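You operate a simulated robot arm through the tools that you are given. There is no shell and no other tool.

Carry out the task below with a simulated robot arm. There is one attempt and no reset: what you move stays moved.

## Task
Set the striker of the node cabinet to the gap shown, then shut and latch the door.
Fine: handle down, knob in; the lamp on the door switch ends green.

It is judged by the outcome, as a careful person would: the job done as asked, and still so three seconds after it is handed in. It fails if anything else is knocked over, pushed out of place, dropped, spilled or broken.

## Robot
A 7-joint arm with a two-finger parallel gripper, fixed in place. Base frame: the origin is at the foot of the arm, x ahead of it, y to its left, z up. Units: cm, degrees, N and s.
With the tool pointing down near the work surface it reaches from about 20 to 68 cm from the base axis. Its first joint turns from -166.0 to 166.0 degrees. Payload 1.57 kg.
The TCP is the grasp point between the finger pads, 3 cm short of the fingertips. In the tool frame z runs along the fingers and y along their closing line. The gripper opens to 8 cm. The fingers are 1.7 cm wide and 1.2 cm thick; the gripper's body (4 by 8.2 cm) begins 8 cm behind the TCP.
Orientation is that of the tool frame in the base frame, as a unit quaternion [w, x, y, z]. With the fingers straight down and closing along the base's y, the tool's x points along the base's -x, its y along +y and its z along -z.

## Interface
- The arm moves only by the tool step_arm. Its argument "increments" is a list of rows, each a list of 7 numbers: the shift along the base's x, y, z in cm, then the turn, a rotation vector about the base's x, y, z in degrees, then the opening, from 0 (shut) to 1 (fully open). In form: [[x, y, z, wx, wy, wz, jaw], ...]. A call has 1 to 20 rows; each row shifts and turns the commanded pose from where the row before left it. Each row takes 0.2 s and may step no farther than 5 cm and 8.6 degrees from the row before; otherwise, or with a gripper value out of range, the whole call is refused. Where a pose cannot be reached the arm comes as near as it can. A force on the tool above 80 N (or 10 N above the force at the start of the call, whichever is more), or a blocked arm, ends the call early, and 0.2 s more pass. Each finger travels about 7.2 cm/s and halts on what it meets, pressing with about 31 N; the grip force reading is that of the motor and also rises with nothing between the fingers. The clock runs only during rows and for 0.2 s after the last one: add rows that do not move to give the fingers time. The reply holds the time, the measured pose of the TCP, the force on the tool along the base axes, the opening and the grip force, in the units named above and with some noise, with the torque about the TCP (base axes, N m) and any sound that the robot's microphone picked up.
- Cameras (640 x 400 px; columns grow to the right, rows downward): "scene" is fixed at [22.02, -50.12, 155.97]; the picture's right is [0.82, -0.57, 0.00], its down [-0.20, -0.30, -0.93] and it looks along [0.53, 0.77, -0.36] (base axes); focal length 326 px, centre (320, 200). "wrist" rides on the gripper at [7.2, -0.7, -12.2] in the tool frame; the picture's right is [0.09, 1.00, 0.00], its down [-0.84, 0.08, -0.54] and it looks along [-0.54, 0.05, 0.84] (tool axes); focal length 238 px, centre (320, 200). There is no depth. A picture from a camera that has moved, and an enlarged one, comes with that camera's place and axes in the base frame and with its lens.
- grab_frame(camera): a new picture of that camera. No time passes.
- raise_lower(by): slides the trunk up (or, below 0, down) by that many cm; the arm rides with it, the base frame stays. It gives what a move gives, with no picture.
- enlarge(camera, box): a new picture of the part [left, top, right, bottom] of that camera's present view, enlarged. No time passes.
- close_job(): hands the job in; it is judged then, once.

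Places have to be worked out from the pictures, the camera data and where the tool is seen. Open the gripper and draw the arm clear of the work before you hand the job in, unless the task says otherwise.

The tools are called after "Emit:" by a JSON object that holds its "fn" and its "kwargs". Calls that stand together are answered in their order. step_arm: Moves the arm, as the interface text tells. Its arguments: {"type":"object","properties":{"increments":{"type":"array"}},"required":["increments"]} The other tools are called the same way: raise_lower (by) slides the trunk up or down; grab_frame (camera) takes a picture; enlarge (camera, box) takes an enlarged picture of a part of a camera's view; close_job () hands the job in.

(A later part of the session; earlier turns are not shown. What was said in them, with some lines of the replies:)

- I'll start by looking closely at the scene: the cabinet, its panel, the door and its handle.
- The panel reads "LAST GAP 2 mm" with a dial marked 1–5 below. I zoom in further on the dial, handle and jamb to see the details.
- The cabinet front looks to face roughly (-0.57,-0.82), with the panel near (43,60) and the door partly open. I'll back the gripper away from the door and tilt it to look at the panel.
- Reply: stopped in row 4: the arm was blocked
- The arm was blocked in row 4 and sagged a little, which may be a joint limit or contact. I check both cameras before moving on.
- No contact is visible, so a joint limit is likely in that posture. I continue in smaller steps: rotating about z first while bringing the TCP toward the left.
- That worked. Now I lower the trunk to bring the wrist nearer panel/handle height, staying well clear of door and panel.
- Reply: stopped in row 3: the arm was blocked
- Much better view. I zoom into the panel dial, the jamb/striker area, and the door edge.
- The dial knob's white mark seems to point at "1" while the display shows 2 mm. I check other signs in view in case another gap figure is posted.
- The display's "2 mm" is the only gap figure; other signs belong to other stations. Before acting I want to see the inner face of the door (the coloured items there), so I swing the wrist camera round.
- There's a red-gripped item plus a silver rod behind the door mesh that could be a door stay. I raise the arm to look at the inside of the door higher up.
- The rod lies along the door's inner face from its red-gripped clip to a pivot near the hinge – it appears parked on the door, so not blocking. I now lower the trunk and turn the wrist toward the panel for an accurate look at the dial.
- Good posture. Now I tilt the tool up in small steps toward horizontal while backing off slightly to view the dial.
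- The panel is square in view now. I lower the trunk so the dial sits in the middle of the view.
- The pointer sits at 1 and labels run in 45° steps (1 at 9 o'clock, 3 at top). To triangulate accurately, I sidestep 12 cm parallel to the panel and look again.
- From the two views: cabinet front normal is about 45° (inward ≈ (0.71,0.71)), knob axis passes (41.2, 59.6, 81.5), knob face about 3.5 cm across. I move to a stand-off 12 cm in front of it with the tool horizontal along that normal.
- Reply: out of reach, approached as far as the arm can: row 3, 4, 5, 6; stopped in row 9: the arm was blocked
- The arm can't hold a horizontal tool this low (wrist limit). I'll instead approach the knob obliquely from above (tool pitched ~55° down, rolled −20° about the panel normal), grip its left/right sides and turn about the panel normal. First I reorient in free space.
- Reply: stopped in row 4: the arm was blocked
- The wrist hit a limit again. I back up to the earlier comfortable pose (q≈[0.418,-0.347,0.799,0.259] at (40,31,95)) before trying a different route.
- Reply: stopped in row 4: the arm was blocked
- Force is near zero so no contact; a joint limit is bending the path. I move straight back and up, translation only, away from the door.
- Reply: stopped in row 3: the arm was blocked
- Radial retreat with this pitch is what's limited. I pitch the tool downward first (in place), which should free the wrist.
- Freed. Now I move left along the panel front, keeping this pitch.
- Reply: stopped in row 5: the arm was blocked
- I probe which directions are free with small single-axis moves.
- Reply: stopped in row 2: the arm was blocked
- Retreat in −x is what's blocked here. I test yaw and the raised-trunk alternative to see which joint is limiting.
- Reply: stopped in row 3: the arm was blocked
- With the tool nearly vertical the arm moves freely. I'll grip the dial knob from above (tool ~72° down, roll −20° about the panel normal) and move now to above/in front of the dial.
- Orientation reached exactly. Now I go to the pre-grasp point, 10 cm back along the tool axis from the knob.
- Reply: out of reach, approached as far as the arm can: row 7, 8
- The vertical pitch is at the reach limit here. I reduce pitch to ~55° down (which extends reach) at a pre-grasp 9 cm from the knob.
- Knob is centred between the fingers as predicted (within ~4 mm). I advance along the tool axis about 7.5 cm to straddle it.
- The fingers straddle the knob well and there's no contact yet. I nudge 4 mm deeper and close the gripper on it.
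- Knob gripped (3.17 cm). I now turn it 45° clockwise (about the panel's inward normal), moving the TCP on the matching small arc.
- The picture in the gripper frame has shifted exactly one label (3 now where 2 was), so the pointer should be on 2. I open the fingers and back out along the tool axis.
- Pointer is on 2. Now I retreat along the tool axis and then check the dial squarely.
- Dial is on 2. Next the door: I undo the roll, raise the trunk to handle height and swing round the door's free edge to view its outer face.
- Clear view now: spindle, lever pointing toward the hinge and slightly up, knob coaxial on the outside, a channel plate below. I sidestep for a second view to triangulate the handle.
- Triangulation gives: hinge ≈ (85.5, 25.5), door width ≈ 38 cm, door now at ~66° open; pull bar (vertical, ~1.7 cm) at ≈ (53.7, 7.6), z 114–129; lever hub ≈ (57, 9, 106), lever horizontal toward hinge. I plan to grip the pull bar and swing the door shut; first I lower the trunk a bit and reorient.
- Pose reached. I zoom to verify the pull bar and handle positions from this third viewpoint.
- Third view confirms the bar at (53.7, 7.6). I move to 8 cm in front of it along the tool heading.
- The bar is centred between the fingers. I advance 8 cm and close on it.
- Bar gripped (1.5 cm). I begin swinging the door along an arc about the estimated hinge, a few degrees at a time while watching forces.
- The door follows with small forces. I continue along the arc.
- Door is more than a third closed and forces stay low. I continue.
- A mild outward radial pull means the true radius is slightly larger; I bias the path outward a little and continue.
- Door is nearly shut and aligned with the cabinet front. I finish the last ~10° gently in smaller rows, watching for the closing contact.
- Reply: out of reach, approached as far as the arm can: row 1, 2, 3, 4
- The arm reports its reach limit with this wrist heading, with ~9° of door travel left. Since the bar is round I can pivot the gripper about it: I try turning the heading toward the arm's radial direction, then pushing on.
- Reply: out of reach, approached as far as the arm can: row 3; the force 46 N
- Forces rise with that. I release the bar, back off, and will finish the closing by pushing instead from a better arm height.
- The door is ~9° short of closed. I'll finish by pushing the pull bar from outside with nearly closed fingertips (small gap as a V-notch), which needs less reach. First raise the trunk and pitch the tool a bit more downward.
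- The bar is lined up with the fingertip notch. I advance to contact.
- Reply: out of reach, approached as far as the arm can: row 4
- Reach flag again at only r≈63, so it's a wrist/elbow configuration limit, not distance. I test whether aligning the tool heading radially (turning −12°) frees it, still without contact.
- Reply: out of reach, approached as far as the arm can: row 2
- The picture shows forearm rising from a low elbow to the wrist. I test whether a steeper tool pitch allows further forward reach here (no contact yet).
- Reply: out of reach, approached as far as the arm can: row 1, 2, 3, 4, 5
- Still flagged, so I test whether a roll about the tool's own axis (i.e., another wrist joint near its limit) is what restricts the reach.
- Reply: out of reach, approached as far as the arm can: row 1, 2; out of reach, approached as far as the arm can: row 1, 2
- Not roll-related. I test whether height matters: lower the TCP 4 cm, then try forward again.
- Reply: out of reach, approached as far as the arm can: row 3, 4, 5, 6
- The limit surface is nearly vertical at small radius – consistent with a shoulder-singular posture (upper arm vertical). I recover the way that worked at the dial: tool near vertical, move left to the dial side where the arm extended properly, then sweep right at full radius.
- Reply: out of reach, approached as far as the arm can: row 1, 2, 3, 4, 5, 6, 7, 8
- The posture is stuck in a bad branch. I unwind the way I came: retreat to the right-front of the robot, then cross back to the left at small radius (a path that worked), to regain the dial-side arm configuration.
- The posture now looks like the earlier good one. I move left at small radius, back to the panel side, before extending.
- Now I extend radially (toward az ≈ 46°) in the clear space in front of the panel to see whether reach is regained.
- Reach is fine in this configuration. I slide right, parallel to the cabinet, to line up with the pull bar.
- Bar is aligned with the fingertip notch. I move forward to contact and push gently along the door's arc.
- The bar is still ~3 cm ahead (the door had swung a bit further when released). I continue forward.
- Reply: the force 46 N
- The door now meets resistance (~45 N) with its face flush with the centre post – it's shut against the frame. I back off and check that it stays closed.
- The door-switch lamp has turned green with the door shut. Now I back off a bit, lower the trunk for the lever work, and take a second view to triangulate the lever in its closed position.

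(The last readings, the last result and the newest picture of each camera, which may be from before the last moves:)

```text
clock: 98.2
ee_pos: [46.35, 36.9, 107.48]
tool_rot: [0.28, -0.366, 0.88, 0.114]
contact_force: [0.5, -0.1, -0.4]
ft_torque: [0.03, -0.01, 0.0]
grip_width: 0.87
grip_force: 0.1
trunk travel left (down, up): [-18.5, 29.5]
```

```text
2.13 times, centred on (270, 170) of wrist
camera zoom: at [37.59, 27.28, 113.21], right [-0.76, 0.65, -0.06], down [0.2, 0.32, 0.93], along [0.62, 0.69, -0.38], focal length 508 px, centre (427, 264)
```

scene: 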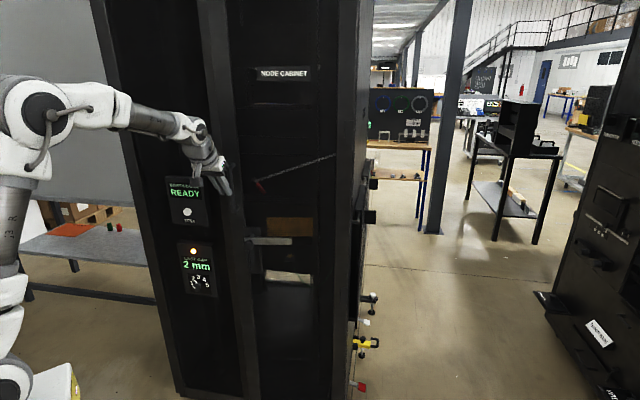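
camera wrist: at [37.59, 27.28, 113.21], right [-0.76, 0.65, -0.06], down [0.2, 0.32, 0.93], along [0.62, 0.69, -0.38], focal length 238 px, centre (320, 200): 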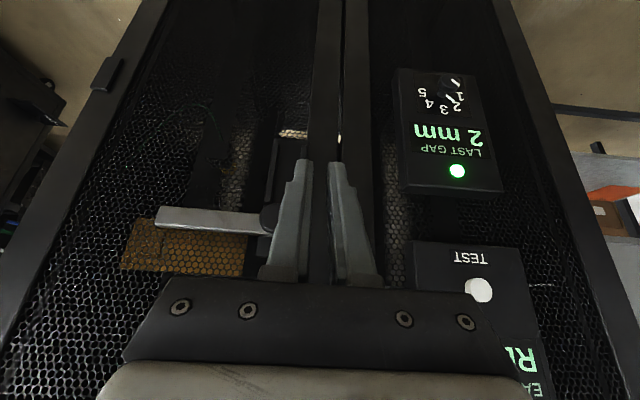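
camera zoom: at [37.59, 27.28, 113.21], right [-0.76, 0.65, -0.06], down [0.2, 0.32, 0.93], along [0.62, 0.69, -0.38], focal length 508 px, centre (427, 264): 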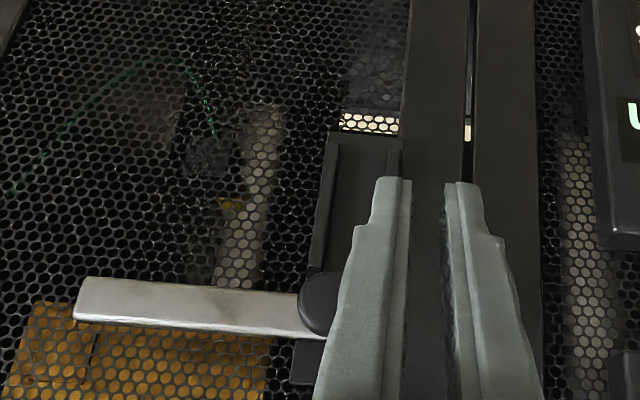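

Lever located: bar 2.45 cm tall, axis at ≈ (58.8, 44.3, 105.9), tip at ≈ (68, 34.2). I'll press on it from above with closed fingers and follow its arc down. First to a stand-off above/front of the lever with a flatter tool pitch.

Emit:
{"fn": "step_arm", "kwargs": {"increments": [[1.0, -0.8, 1.5, 6.0, -6.0, 0, 0], [1.0, -0.8, 1.5, 6.0, -6.0, 0, 0], [2.1, -1.0, 1.2, 0, 0, 0, 0], [2.1, -1.0, 1.2, 0, 0, 0, 0], [2.1, -1.0, 0.8, 0, 0, 0, 0], [2.1, -1.0, 0.5, 0, 0, 0, 0], [2.1, -0.8, 0, 0, 0, 0, 0], [0, 0, 0, 0, 0, 0, 0]]}}

Emit:
{"fn": "grab_frame", "kwargs": {"camera": "wrist"}}

Emit:
{"fn": "grab_frame", "kwargs": {"camera": "scene"}}

```text
clock: 100.0
ee_pos: [58.75, 30.73, 114.03]
tool_rot: [0.408, -0.345, 0.829, 0.166]
contact_force: [0.1, -0.3, -0.4]
ft_torque: [-0.02, -0.03, 0.01]
grip_width: 0.0
grip_force: 21.9
trunk travel left (down, up): [-18.5, 29.5]
```

```text
taken
camera wrist: at [49.24, 20.24, 115.8], right [-0.74, 0.66, -0.08], down [0.0, 0.12, 0.99], along [0.67, 0.74, -0.09], focal length 238 px, centre (320, 200)
```

wrist: 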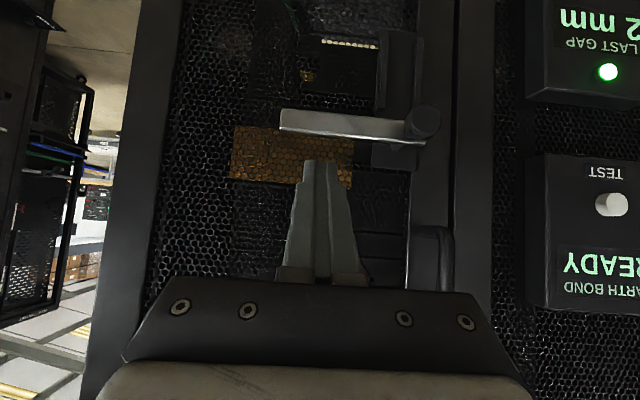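

```text
taken
```

scene: 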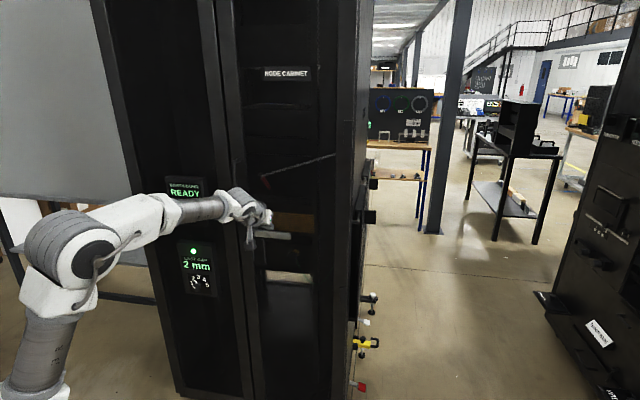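

Well placed. I advance over the lever, staying ~2.5 cm above its top edge.

Emit:
{"fn": "step_arm", "kwargs": {"increments": [[1.5, 1.4, -0.4, 0, 0, 0, 0], [1.5, 1.4, -0.4, 0, 0, 0, 0], [1.5, 1.4, -0.4, 0, 0, 0, 0], [1.5, 1.4, -0.4, 0, 0, 0, 0], [0, 0, 0, 0, 0, 0, 0]]}}

Emit:
{"fn": "enlarge", "kwargs": {"camera": "wrist", "box": [200, 60, 460, 290]}}

Emit:
{"fn": "enlarge", "kwargs": {"camera": "scene", "box": [210, 170, 330, 320]}}

```text
clock: 101.2
ee_pos: [64.91, 36.24, 112.55]
tool_rot: [0.406, -0.346, 0.829, 0.166]
contact_force: [-0.7, -0.6, -0.2]
ft_torque: [-0.02, -0.01, 0.01]
grip_width: 0.0
grip_force: 21.7
trunk travel left (down, up): [-18.5, 29.5]
```

```text
1.74 times, centred on (330, 175) of wrist
camera zoom: at [55.38, 25.78, 114.29], right [-0.74, 0.66, -0.08], down [0.0, 0.12, 0.99], along [0.67, 0.74, -0.09], focal length 414 px, centre (303, 244)
```

zoom: 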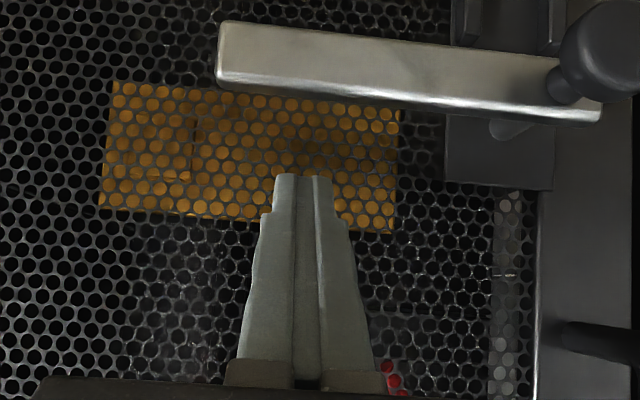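

```text
2.67 times, centred on (270, 245) of scene
camera zoom: at [22.02, -50.12, 155.97], right [0.82, -0.57, 0.0], down [-0.2, -0.3, -0.93], along [0.53, 0.77, -0.36], focal length 870 px, centre (453, 80)
```

zoom: 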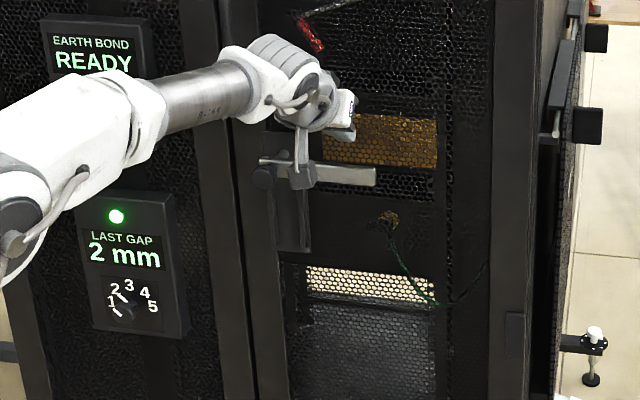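

Position is right over the outer part of the lever. I press down: first to contact, then along the first 30° of the lever's arc.

Emit:
{"fn": "step_arm", "kwargs": {"increments": [[0, 0, -1.6, 0, 0, 0, 0], [0, 0, -1.6, 0, 0, 0, 0], [0.12, -0.12, -1.2, 0, 0, 0, 0], [0.12, -0.12, -1.2, 0, 0, 0, 0], [0, 0, 0, 0, 0, 0, 0]]}}

Emit:
{"fn": "grab_frame", "kwargs": {"camera": "wrist"}}

Emit:
{"fn": "enlarge", "kwargs": {"camera": "scene", "box": [210, 170, 330, 320]}}

```text
clock: 102.4
ee_pos: [64.99, 35.84, 106.87]
tool_rot: [0.407, -0.345, 0.829, 0.166]
contact_force: [0.5, 0.2, -0.1]
ft_torque: [0.0, -0.02, 0.02]
grip_width: 0.0
grip_force: 21.4
trunk travel left (down, up): [-18.5, 29.5]
```

```text
taken
camera wrist: at [55.6, 25.41, 108.61], right [-0.74, 0.66, -0.08], down [0.0, 0.12, 0.99], along [0.67, 0.74, -0.09], focal length 238 px, centre (320, 200)
```

wrist: 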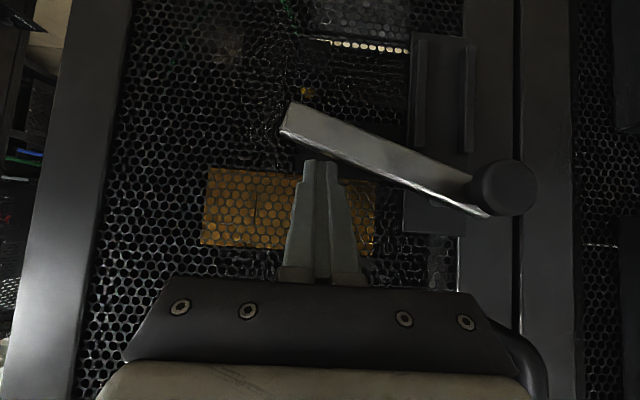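

```text
2.67 times, centred on (270, 245) of scene
camera zoom: at [22.02, -50.12, 155.97], right [0.82, -0.57, 0.0], down [-0.2, -0.3, -0.93], along [0.53, 0.77, -0.36], focal length 870 px, centre (453, 80)
```

zoom: 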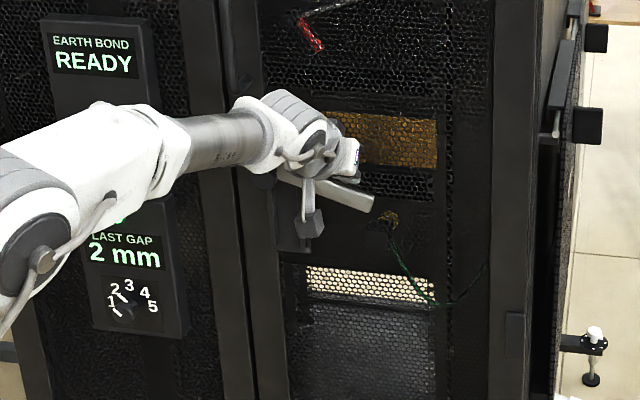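

The lever is swinging down with almost no resistance. I continue along the arc to about −60°.

Emit:
{"fn": "step_arm", "kwargs": {"increments": [[-0.1, 0.1, -1.25, 0, 0, 0, 0], [-0.1, 0.1, -1.25, 0, 0, 0, 0], [-0.34, 0.34, -1.22, 0, 0, 0, 0], [-0.34, 0.34, -1.22, 0, 0, 0, 0], [-0.58, 0.58, -1.1, 0, 0, 0, 0], [-0.58, 0.58, -1.1, 0, 0, 0, 0], [0, 0, 0, 0, 0, 0, 0]]}}

Emit:
{"fn": "grab_frame", "kwargs": {"camera": "wrist"}}

Emit:
{"fn": "enlarge", "kwargs": {"camera": "scene", "box": [210, 170, 330, 320]}}

```text
clock: 104.0
ee_pos: [63.01, 37.98, 99.72]
tool_rot: [0.407, -0.345, 0.829, 0.166]
contact_force: [0.1, 0.3, 0.5]
ft_torque: [-0.02, -0.03, 0.01]
grip_width: 0.0
grip_force: 21.5
trunk travel left (down, up): [-18.5, 29.5]
```

```text
taken
camera wrist: at [53.5, 27.49, 101.53], right [-0.74, 0.66, -0.08], down [0.0, 0.12, 0.99], along [0.67, 0.74, -0.09], focal length 238 px, centre (320, 200)
```

wrist: 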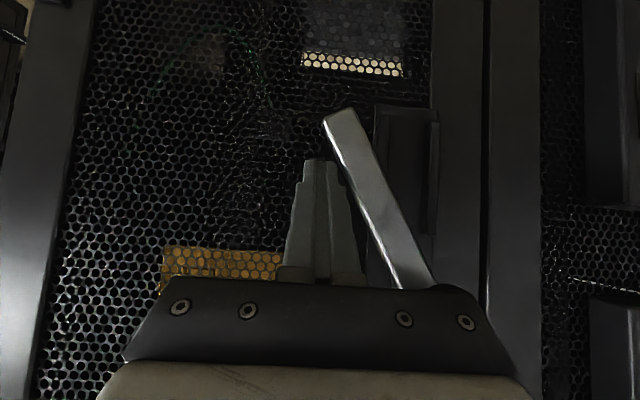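

```text
2.67 times, centred on (270, 245) of scene
camera zoom: at [22.02, -50.12, 155.97], right [0.82, -0.57, 0.0], down [-0.2, -0.3, -0.93], along [0.53, 0.77, -0.36], focal length 870 px, centre (453, 80)
```

zoom: 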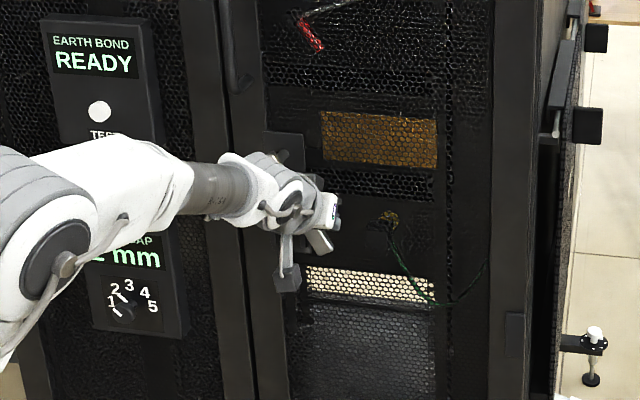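

About −62° now. I continue to vertical, pushing leftward and slightly lower so the gripper body passes beneath the knob.

Emit:
{"fn": "step_arm", "kwargs": {"increments": [[-0.73, 0.73, -1.3, 0, 0, 0, 0], [-0.73, 0.73, -1.3, 0, 0, 0, 0], [-0.7, 0.7, -0.37, 0, 0, 0, 0], [-0.7, 0.7, -0.37, 0, 0, 0, 0], [0, 0, 0, 0, 0, 0, 0]]}}

Emit:
{"fn": "grab_frame", "kwargs": {"camera": "wrist"}}

Emit:
{"fn": "enlarge", "kwargs": {"camera": "scene", "box": [210, 170, 330, 320]}}

```text
clock: 105.2
ee_pos: [60.06, 40.62, 96.36]
tool_rot: [0.407, -0.346, 0.829, 0.168]
contact_force: [0.1, 0.1, -0.2]
ft_torque: [0.0, 0.0, 0.02]
grip_width: 0.0
grip_force: 21.6
trunk travel left (down, up): [-18.5, 29.5]
```

```text
taken
camera wrist: at [50.62, 30.34, 98.11], right [-0.74, 0.66, -0.08], down [0.0, 0.12, 0.99], along [0.67, 0.74, -0.09], focal length 238 px, centre (320, 200)
```

wrist: 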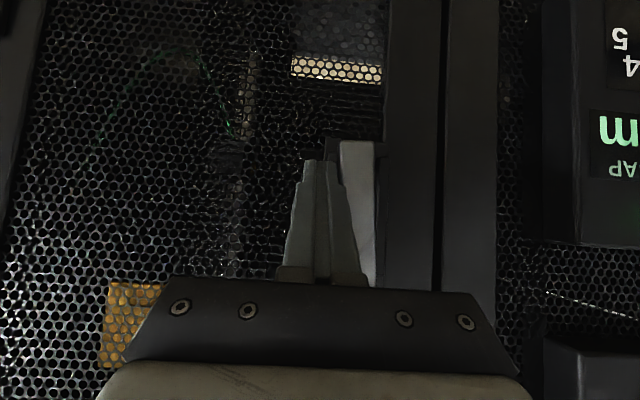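

```text
2.67 times, centred on (270, 245) of scene
camera zoom: at [22.02, -50.12, 155.97], right [0.82, -0.57, 0.0], down [-0.2, -0.3, -0.93], along [0.53, 0.77, -0.36], focal length 870 px, centre (453, 80)
```

zoom: 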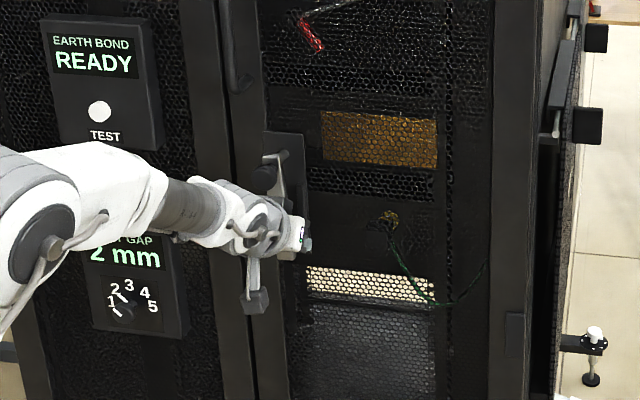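

Lever is almost vertical. I push a little further left to its stop, watching the force.

Emit:
{"fn": "step_arm", "kwargs": {"increments": [[-0.35, 0.35, -0.1, 0, 0, 0, 0], [-0.35, 0.35, 0, 0, 0, 0, 0], [-0.3, 0.3, 0, 0, 0, 0, 0], [0, 0, 0, 0, 0, 0, 0]]}}

Emit:
{"fn": "enlarge", "kwargs": {"camera": "wrist", "box": [240, 60, 460, 290]}}

```text
clock: 106.2
ee_pos: [59.44, 41.47, 96.26]
tool_rot: [0.408, -0.344, 0.829, 0.166]
contact_force: [13.4, -13.2, -1.1]
ft_torque: [-0.01, 0.02, -0.17]
grip_width: 0.0
grip_force: 21.0
trunk travel left (down, up): [-18.5, 29.5]
```

```text
1.74 times, centred on (350, 175) of wrist
camera zoom: at [49.87, 31.04, 98.01], right [-0.74, 0.67, -0.08], down [0.0, 0.12, 0.99], along [0.67, 0.74, -0.09], focal length 414 px, centre (268, 244)
```

zoom: 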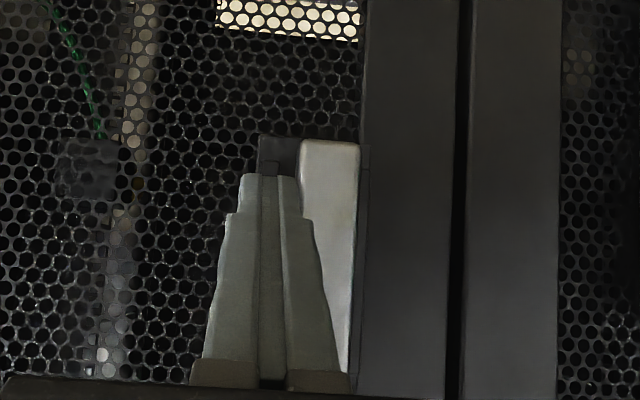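

It has hit its stop at vertical (≈19 N). I back off to the right and away, then check the handle and lamp.

Emit:
{"fn": "step_arm", "kwargs": {"increments": [[0.5, -0.5, 0, 0, 0, 0, 0], [0.8, -0.8, 0, 0, 0, 0, 0], [-1.3, -1.3, 0, 0, 0, 0, 0], [-1.5, -1.5, 0, 0, 0, 0, 0], [-1.5, -1.5, 0, 0, 0, 0, 0], [-1.5, -1.5, 0, 0, 0, 0, 0], [-1.5, -1.5, 0, 0, 0, 0, 0], [0, 0, 0, 0, 0, 0, 0]]}}

Emit:
{"fn": "grab_frame", "kwargs": {"camera": "wrist"}}

Emit:
{"fn": "enlarge", "kwargs": {"camera": "scene", "box": [170, 180, 310, 330]}}

```text
clock: 108.0
ee_pos: [52.99, 33.18, 96.57]
tool_rot: [0.407, -0.346, 0.829, 0.167]
contact_force: [-0.6, 0.0, 0.5]
ft_torque: [-0.05, 0.04, 0.01]
grip_width: 0.01
grip_force: 21.0
trunk travel left (down, up): [-18.5, 29.5]
```

```text
taken
camera wrist: at [43.54, 22.72, 98.27], right [-0.74, 0.66, -0.08], down [0.0, 0.12, 0.99], along [0.67, 0.74, -0.09], focal length 238 px, centre (320, 200)
```

wrist: 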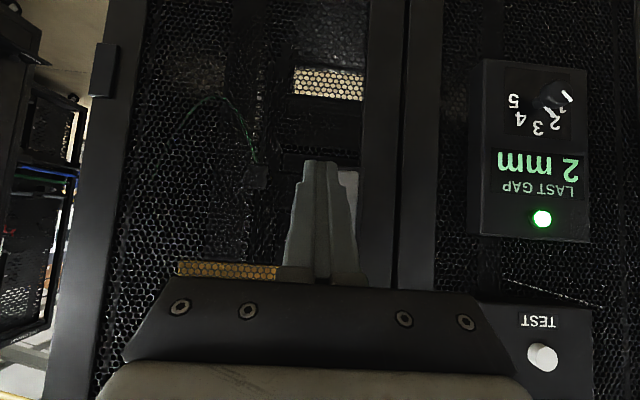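

```text
2.67 times, centred on (240, 255) of scene
camera zoom: at [22.02, -50.12, 155.97], right [0.82, -0.57, 0.0], down [-0.2, -0.3, -0.93], along [0.53, 0.77, -0.36], focal length 870 px, centre (533, 53)
```

zoom: 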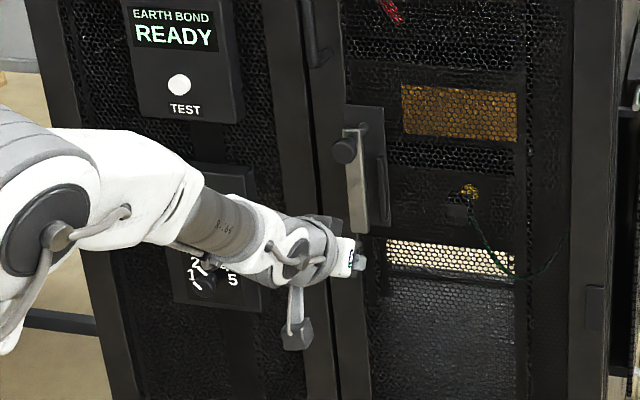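

Handle is down, lamp green. Now I raise the closed fingertips to the knob's height, in line with its axis, ready to push it in.

Emit:
{"fn": "step_arm", "kwargs": {"increments": [[-0.45, 0.45, 1.77, 0, 0, 0, 0], [-0.45, 0.45, 1.77, 0, 0, 0, 0], [-0.45, 0.45, 1.77, 0, 0, 0, 0], [-0.45, 0.45, 1.77, 0, 0, 0, 0], [-0.45, 0.45, 1.77, 0, 0, 0, 0], [-0.45, 0.45, 1.77, 0, 0, 0, 0], [0, 0, 0, 0, 0, 0, 0]]}}

Emit:
{"fn": "grab_frame", "kwargs": {"camera": "wrist"}}

Emit:
{"fn": "enlarge", "kwargs": {"camera": "wrist", "box": [240, 60, 440, 290]}}

Emit:
{"fn": "enlarge", "kwargs": {"camera": "scene", "box": [170, 180, 310, 330]}}

```text
clock: 109.6
ee_pos: [50.36, 35.74, 107.03]
tool_rot: [0.407, -0.345, 0.829, 0.167]
contact_force: [0.0, 0.3, 0.2]
ft_torque: [-0.03, 0.01, 0.02]
grip_width: 0.03
grip_force: 21.7
trunk travel left (down, up): [-18.5, 29.5]
```

```text
taken
camera wrist: at [40.93, 25.39, 108.79], right [-0.74, 0.66, -0.08], down [0.0, 0.12, 0.99], along [0.67, 0.74, -0.09], focal length 238 px, centre (320, 200)
```

wrist: 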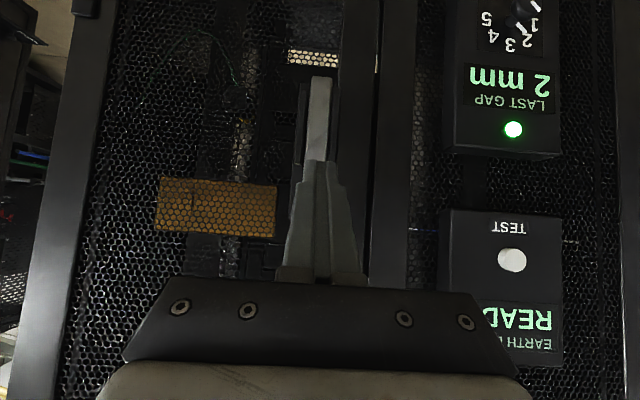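

```text
1.74 times, centred on (340, 175) of wrist
camera zoom: at [40.93, 25.39, 108.79], right [-0.74, 0.66, -0.08], down [0.0, 0.12, 0.99], along [0.67, 0.74, -0.09], focal length 414 px, centre (285, 244)
```

zoom: 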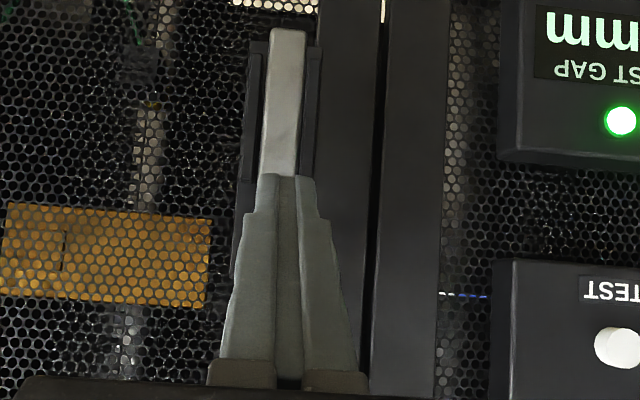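

```text
2.67 times, centred on (240, 255) of scene
camera zoom: at [22.02, -50.12, 155.97], right [0.82, -0.57, 0.0], down [-0.2, -0.3, -0.93], along [0.53, 0.77, -0.36], focal length 870 px, centre (533, 53)
```

zoom: 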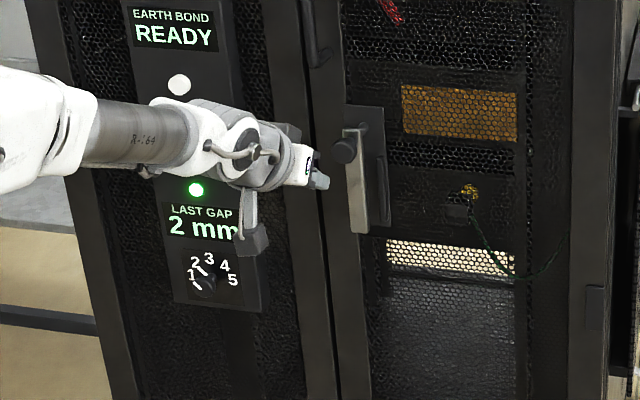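

Emit:
{"fn": "enlarge", "kwargs": {"camera": "scene", "box": [225, 210, 275, 260]}}

```text
8.00 times, centred on (250, 235) of scene
camera zoom: at [22.02, -50.12, 155.97], right [0.82, -0.57, 0.0], down [-0.2, -0.3, -0.93], along [0.53, 0.77, -0.36], focal length 2608 px, centre (880, -80)
```

zoom: 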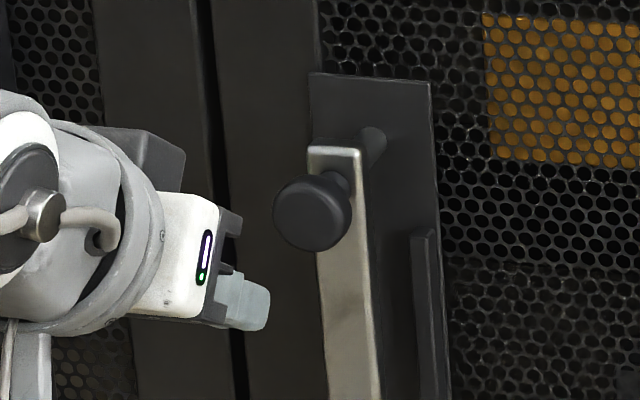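

The knob is centred at ≈ l −10.7 cm, z 106, its face ~6 cm ahead of the fingertips. I align and advance toward it, then push in small steps.

Emit:
{"fn": "step_arm", "kwargs": {"increments": [[1.15, 0.65, 0, 0, 0, 0, 0], [0.9, 0.9, 0, 0, 0, 0, 0], [0.9, 0.9, 0, 0, 0, 0, 0], [0.9, 0.9, 0, 0, 0, 0, 0], [0, 0, 0, 0, 0, 0, 0]]}}

Emit:
{"fn": "enlarge", "kwargs": {"camera": "scene", "box": [225, 210, 275, 260]}}

```text
clock: 110.8
ee_pos: [54.33, 39.16, 107.04]
tool_rot: [0.408, -0.345, 0.829, 0.166]
contact_force: [0.2, 0.3, -0.7]
ft_torque: [-0.04, -0.01, -0.01]
grip_width: 0.01
grip_force: 20.8
trunk travel left (down, up): [-18.5, 29.5]
```

```text
8.00 times, centred on (250, 235) of scene
camera zoom: at [22.02, -50.12, 155.97], right [0.82, -0.57, 0.0], down [-0.2, -0.3, -0.93], along [0.53, 0.77, -0.36], focal length 2608 px, centre (880, -80)
```

zoom: 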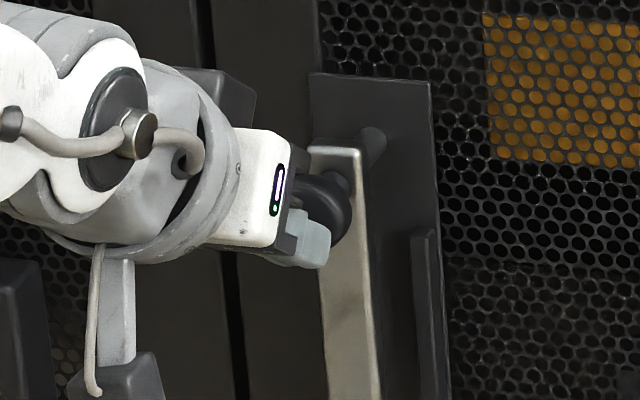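

Emit:
{"fn": "step_arm", "kwargs": {"increments": [[0.35, 0.35, 0, 0, 0, 0, 0], [0.35, 0.35, 0, 0, 0, 0, 0], [0.35, 0.35, 0, 0, 0, 0, 0], [0.35, 0.35, 0, 0, 0, 0, 0], [0, 0, 0, 0, 0, 0, 0]]}}

Emit:
{"fn": "enlarge", "kwargs": {"camera": "scene", "box": [225, 210, 275, 260]}}

```text
clock: 112.0
ee_pos: [55.68, 40.68, 106.98]
tool_rot: [0.407, -0.345, 0.829, 0.167]
contact_force: [0.0, 0.4, 0.0]
ft_torque: [0.0, -0.03, 0.0]
grip_width: 0.0
grip_force: 21.2
trunk travel left (down, up): [-18.5, 29.5]
```

```text
8.00 times, centred on (250, 235) of scene
camera zoom: at [22.02, -50.12, 155.97], right [0.82, -0.57, 0.0], down [-0.2, -0.3, -0.93], along [0.53, 0.77, -0.36], focal length 2608 px, centre (880, -80)
```

zoom: 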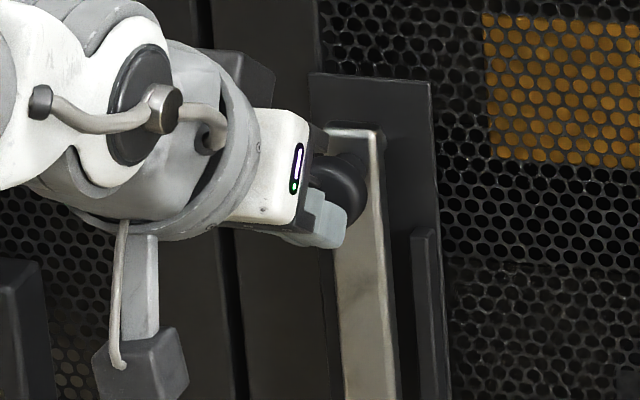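

Pushing the knob moves the whole lever/spindle inward toward the plate's channel, with little resistance. I keep pushing in small steps until it seats.

Emit:
{"fn": "step_arm", "kwargs": {"increments": [[0.35, 0.35, 0, 0, 0, 0, 0], [0.35, 0.35, 0, 0, 0, 0, 0], [0.35, 0.35, 0, 0, 0, 0, 0], [0, 0, 0, 0, 0, 0, 0]]}}

Emit:
{"fn": "enlarge", "kwargs": {"camera": "scene", "box": [225, 210, 275, 260]}}

```text
clock: 113.0
ee_pos: [56.73, 41.64, 106.88]
tool_rot: [0.407, -0.345, 0.829, 0.166]
contact_force: [0.1, -0.2, 0.1]
ft_torque: [0.01, 0.0, -0.03]
grip_width: 0.0
grip_force: 21.0
trunk travel left (down, up): [-18.5, 29.5]
```

```text
8.00 times, centred on (250, 235) of scene
camera zoom: at [22.02, -50.12, 155.97], right [0.82, -0.57, 0.0], down [-0.2, -0.3, -0.93], along [0.53, 0.77, -0.36], focal length 2608 px, centre (880, -80)
```

zoom: 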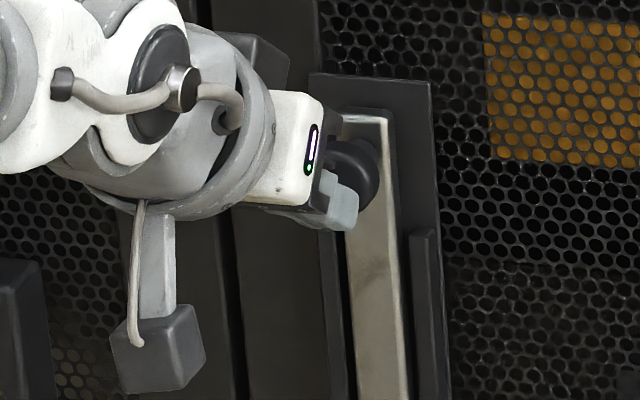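

Emit:
{"fn": "step_arm", "kwargs": {"increments": [[0.3, 0.3, 0, 0, 0, 0, 0], [0.3, 0.3, 0, 0, 0, 0, 0], [0, 0, 0, 0, 0, 0, 0]]}}

Emit:
{"fn": "enlarge", "kwargs": {"camera": "scene", "box": [225, 210, 275, 260]}}

```text
clock: 113.8
ee_pos: [56.68, 41.73, 106.94]
tool_rot: [0.402, -0.347, 0.831, 0.166]
contact_force: [-51.4, -45.8, 1.2]
ft_torque: [-0.69, 0.42, 0.12]
grip_width: 0.0
grip_force: 21.5
trunk travel left (down, up): [-18.5, 29.5]
```

```text
8.00 times, centred on (250, 235) of scene
camera zoom: at [22.02, -50.12, 155.97], right [0.82, -0.57, 0.0], down [-0.2, -0.3, -0.93], along [0.53, 0.77, -0.36], focal length 2608 px, centre (880, -80)
```

zoom: 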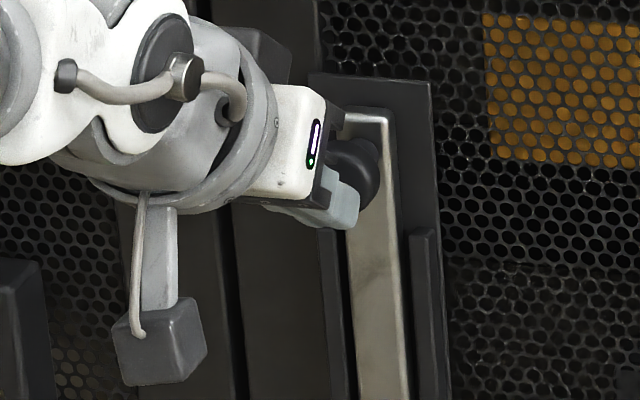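

It has seated against its stop (≈69 N), with the lever in the channel. I back straight off and check handle, knob and lamp.

Emit:
{"fn": "step_arm", "kwargs": {"increments": [[-0.4, -0.4, 0, 0, 0, 0, 0], [-0.8, -0.8, 0, 0, 0, 0, 0], [-1.3, -1.3, 0, 0, 0, 0, 0], [-1.5, -1.5, 0, 0, 0, 0, 0], [-1.5, -1.5, 0, 0, 0, 0, 0], [-1.5, -1.5, 0, 0, 0, 0, 0], [-1.5, -1.5, 0, 0, 0, 0, 0.3], [-1.5, -1.5, 0, 0, 0, 0, 0.6], [0, 0, 0, 0, 0, 0, 0.6]]}}

Emit:
{"fn": "grab_frame", "kwargs": {"camera": "wrist"}}

Emit:
{"fn": "enlarge", "kwargs": {"camera": "scene", "box": [225, 210, 275, 300]}}

Emit:
{"fn": "grab_frame", "kwargs": {"camera": "scene"}}

```text
clock: 115.8
ee_pos: [47.22, 32.31, 107.03]
tool_rot: [0.407, -0.345, 0.829, 0.165]
contact_force: [0.0, -0.1, -0.3]
ft_torque: [-0.01, 0.03, -0.02]
grip_width: 4.81
grip_force: 0.1
trunk travel left (down, up): [-18.5, 29.5]
```

```text
taken
camera wrist: at [37.79, 21.87, 108.77], right [-0.74, 0.66, -0.08], down [0.0, 0.12, 0.99], along [0.67, 0.74, -0.09], focal length 238 px, centre (320, 200)
```

wrist: 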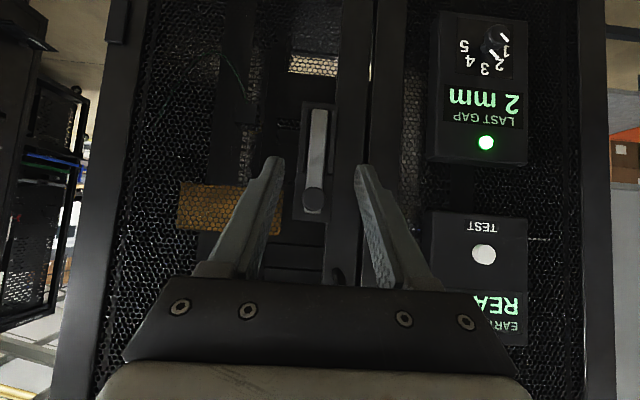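

```text
4.44 times, centred on (250, 255) of scene
camera zoom: at [22.02, -50.12, 155.97], right [0.82, -0.57, 0.0], down [-0.2, -0.3, -0.93], along [0.53, 0.77, -0.36], focal length 1449 px, centre (631, -44)
```

zoom: 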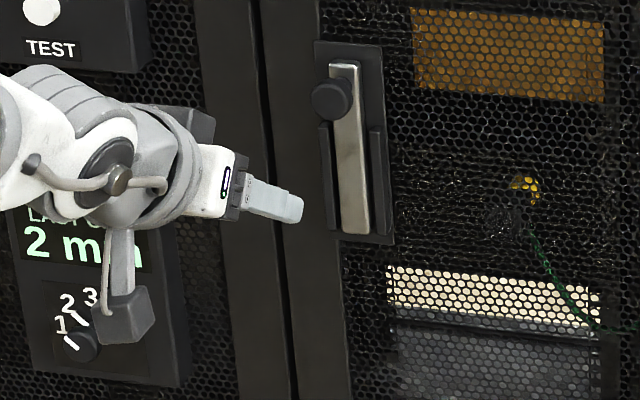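

```text
taken
```

scene: 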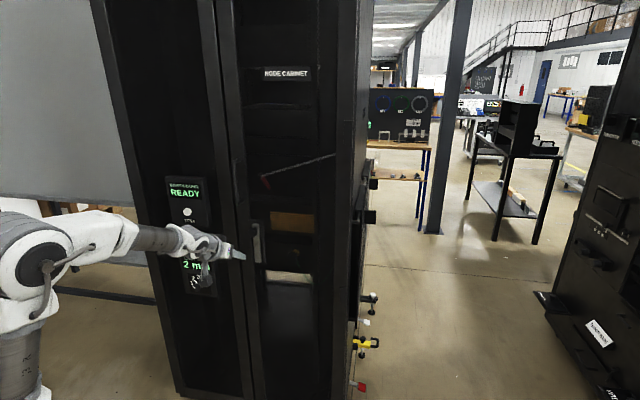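

Emit:
{"fn": "enlarge", "kwargs": {"camera": "scene", "box": [225, 210, 275, 260]}}

Emit:
{"fn": "enlarge", "kwargs": {"camera": "wrist", "box": [280, 80, 360, 240]}}

Emit:
{"fn": "enlarge", "kwargs": {"camera": "wrist", "box": [430, 10, 530, 160]}}

```text
8.00 times, centred on (250, 235) of scene
camera zoom: at [22.02, -50.12, 155.97], right [0.82, -0.57, 0.0], down [-0.2, -0.3, -0.93], along [0.53, 0.77, -0.36], focal length 2608 px, centre (880, -80)
```

zoom: 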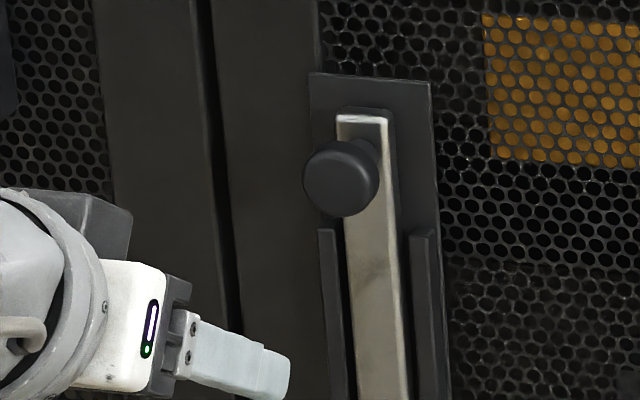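

```text
2.50 times, centred on (320, 160) of wrist
camera zoom: at [37.79, 21.87, 108.77], right [-0.74, 0.66, -0.08], down [0.0, 0.12, 0.99], along [0.67, 0.74, -0.09], focal length 596 px, centre (320, 300)
```

zoom: 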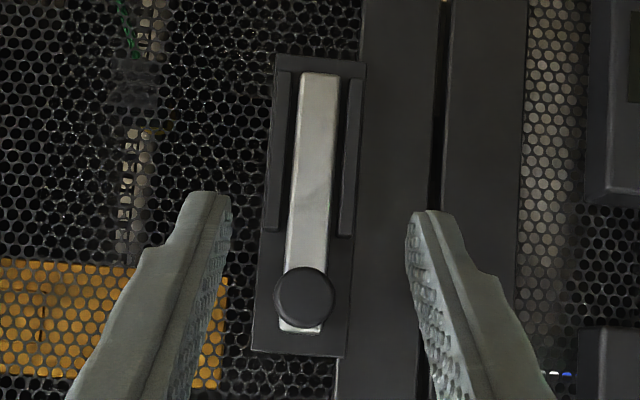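

```text
2.67 times, centred on (480, 85) of wrist
camera zoom: at [37.79, 21.87, 108.77], right [-0.74, 0.66, -0.08], down [0.0, 0.12, 0.99], along [0.67, 0.74, -0.09], focal length 636 px, centre (-107, 507)
```

zoom: 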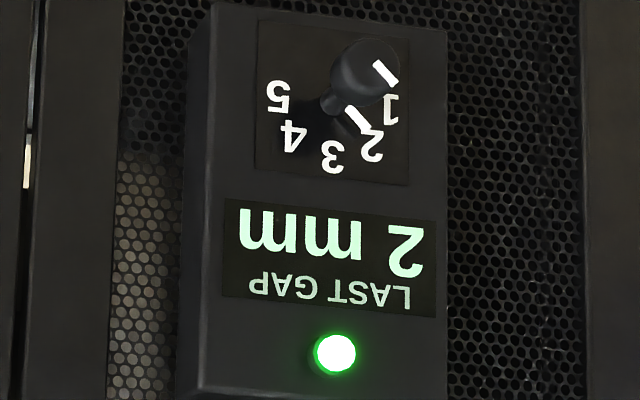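

Handle is down in its channel, knob seated, dial on 2, lamp green. I now open the gripper fully and draw the arm clear, pitching the tool down as I retreat.

Emit:
{"fn": "step_arm", "kwargs": {"increments": [[-1.2, -1.2, 0.5, -4.2, 4.2, 0, 0.8], [-1.2, -1.2, 0.5, -4.2, 4.2, 0, 1], [-1.2, -1.2, 0.5, -4.2, 4.2, 0, 1], [-1.2, -1.2, 0.5, -4.2, 4.2, 0, 1], [-1.2, -1.2, 0.5, 0, 0, 0, 1], [-1.2, -1.2, 0.5, 0, 0, 0, 1], [0, 0, 0, 0, 0, 0, 1]]}}

Emit:
{"fn": "grab_frame", "kwargs": {"camera": "wrist"}}

Emit:
{"fn": "grab_frame", "kwargs": {"camera": "scene"}}

Emit:
{"fn": "enlarge", "kwargs": {"camera": "scene", "box": [160, 160, 290, 310]}}

```text
clock: 117.4
ee_pos: [40.07, 25.14, 110.11]
tool_rot: [0.226, -0.373, 0.895, 0.093]
contact_force: [0.0, 0.5, -0.4]
ft_torque: [0.01, 0.0, -0.02]
grip_width: 7.99
grip_force: 0.1
trunk travel left (down, up): [-18.5, 29.5]
```

```text
taken
camera wrist: at [31.84, 16.0, 117.3], right [-0.76, 0.64, -0.05], down [0.28, 0.4, 0.87], along [0.58, 0.65, -0.48], focal length 238 px, centre (320, 200)
```

wrist: 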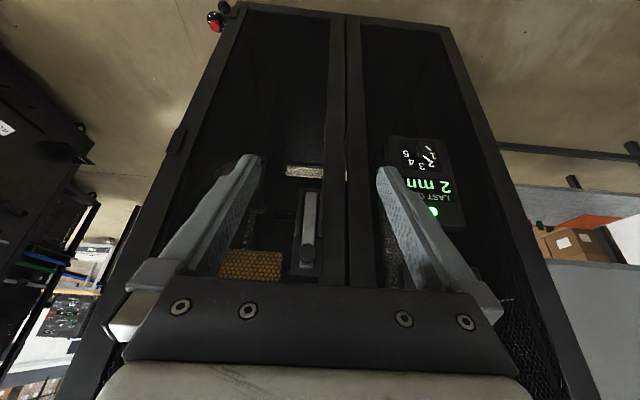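

```text
taken
```

scene: 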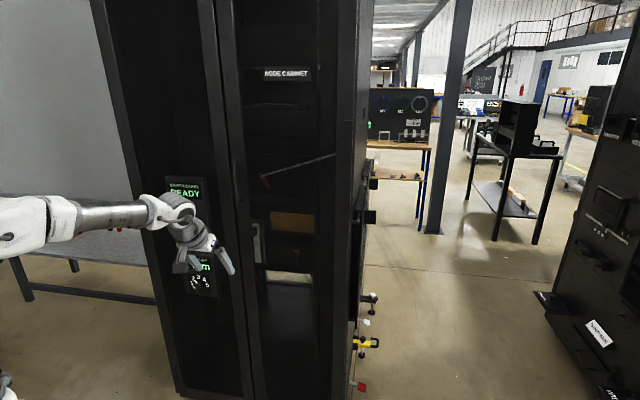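

```text
2.67 times, centred on (225, 235) of scene
camera zoom: at [22.02, -50.12, 155.97], right [0.82, -0.57, 0.0], down [-0.2, -0.3, -0.93], along [0.53, 0.77, -0.36], focal length 870 px, centre (573, 107)
```

zoom: 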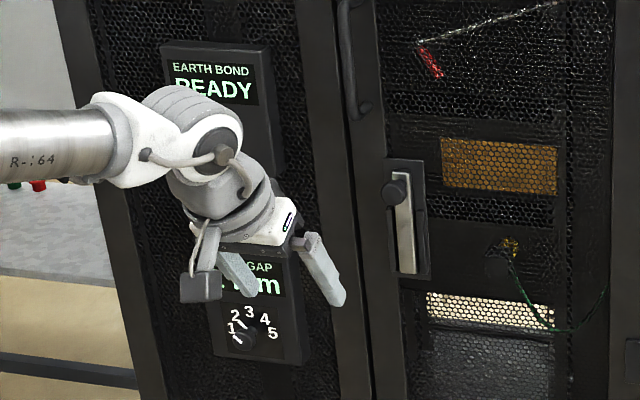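

All looks right and the arm is clear. I take one last close look at the dial and the lamp before handing in, and withdraw a little further.

Emit:
{"fn": "step_arm", "kwargs": {"increments": [[-1.2, -1.8, 0.5, 0, 0, 0, 1], [-1.2, -1.8, 0.5, 0, 0, 0, 1], [-1.0, -1.8, 0.5, 0, 0, 0, 1], [-1.0, -1.8, 0.5, 0, 0, 0, 1], [0, 0, 0, 0, 0, 0, 1]]}}

Emit:
{"fn": "grab_frame", "kwargs": {"camera": "wrist"}}

Emit:
{"fn": "enlarge", "kwargs": {"camera": "wrist", "box": [370, 110, 470, 230]}}

Emit:
{"fn": "enlarge", "kwargs": {"camera": "scene", "box": [160, 160, 290, 310]}}

```text
clock: 118.6
ee_pos: [35.73, 17.96, 112.08]
tool_rot: [0.229, -0.374, 0.894, 0.093]
contact_force: [0.1, 0.3, -0.2]
ft_torque: [0.0, -0.02, 0.02]
grip_width: 7.98
grip_force: 0.1
trunk travel left (down, up): [-18.5, 29.5]
```

```text
taken
camera wrist: at [27.6, 8.83, 119.39], right [-0.76, 0.64, -0.05], down [0.28, 0.4, 0.88], along [0.58, 0.66, -0.48], focal length 238 px, centre (320, 200)
```

wrist: 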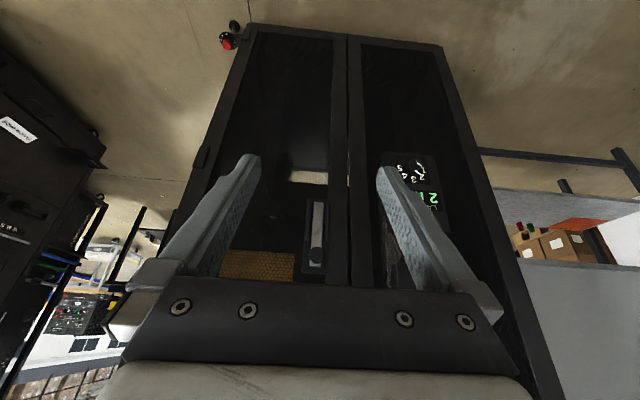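

```text
3.33 times, centred on (420, 170) of wrist
camera zoom: at [27.6, 8.83, 119.39], right [-0.76, 0.64, -0.05], down [0.28, 0.4, 0.88], along [0.58, 0.66, -0.48], focal length 794 px, centre (-13, 300)
```

zoom: 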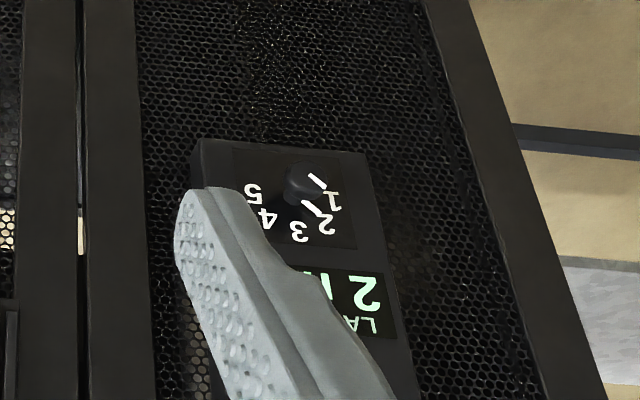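

```text
2.67 times, centred on (225, 235) of scene
camera zoom: at [22.02, -50.12, 155.97], right [0.82, -0.57, 0.0], down [-0.2, -0.3, -0.93], along [0.53, 0.77, -0.36], focal length 870 px, centre (573, 107)
```

zoom: 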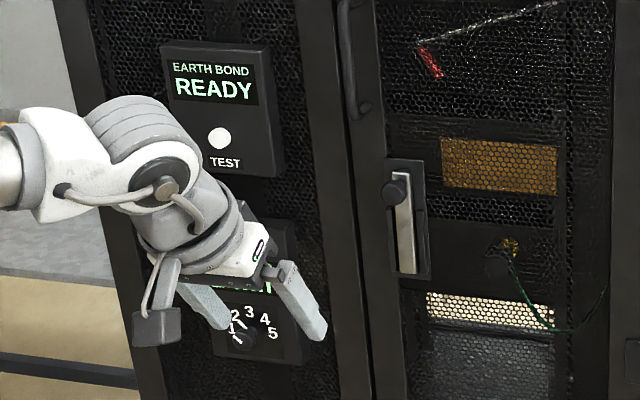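

The dial pointer is on 2, the door is flush, the handle is down in its channel and the knob is in. The lamp was still green in the last picture that showed it. The gripper is open and the arm is clear of the cabinet, so I hand the job in.

Emit:
{"fn": "close_job", "kwargs": {}}

```text
The job is handed in.
```

I set the node cabinet's striker to 2 mm, then shut and latched the door, and handed the job in.

- **Striker:** the panel showed "LAST GAP 2 mm". The dial was on 1, so I turned it to 2.
- **Door:** it is shut flush with the centre post and stayed shut when I backed off.
- **Handle and knob:** the handle is down in its channel. The knob was pushed in until it stopped, and it stayed in.
- **Lamp:** it turned green when the door closed. It was still green the last time I could see it, about one second of simulated time before handing in.

The "gap shown" was the 2 mm on the door-switch display; I found no other gap figure on or near the cabinet. I did not tug the door to test the latch. I saw nothing else moved or knocked over. The gripper is open and the arm is clear of the cabinet.
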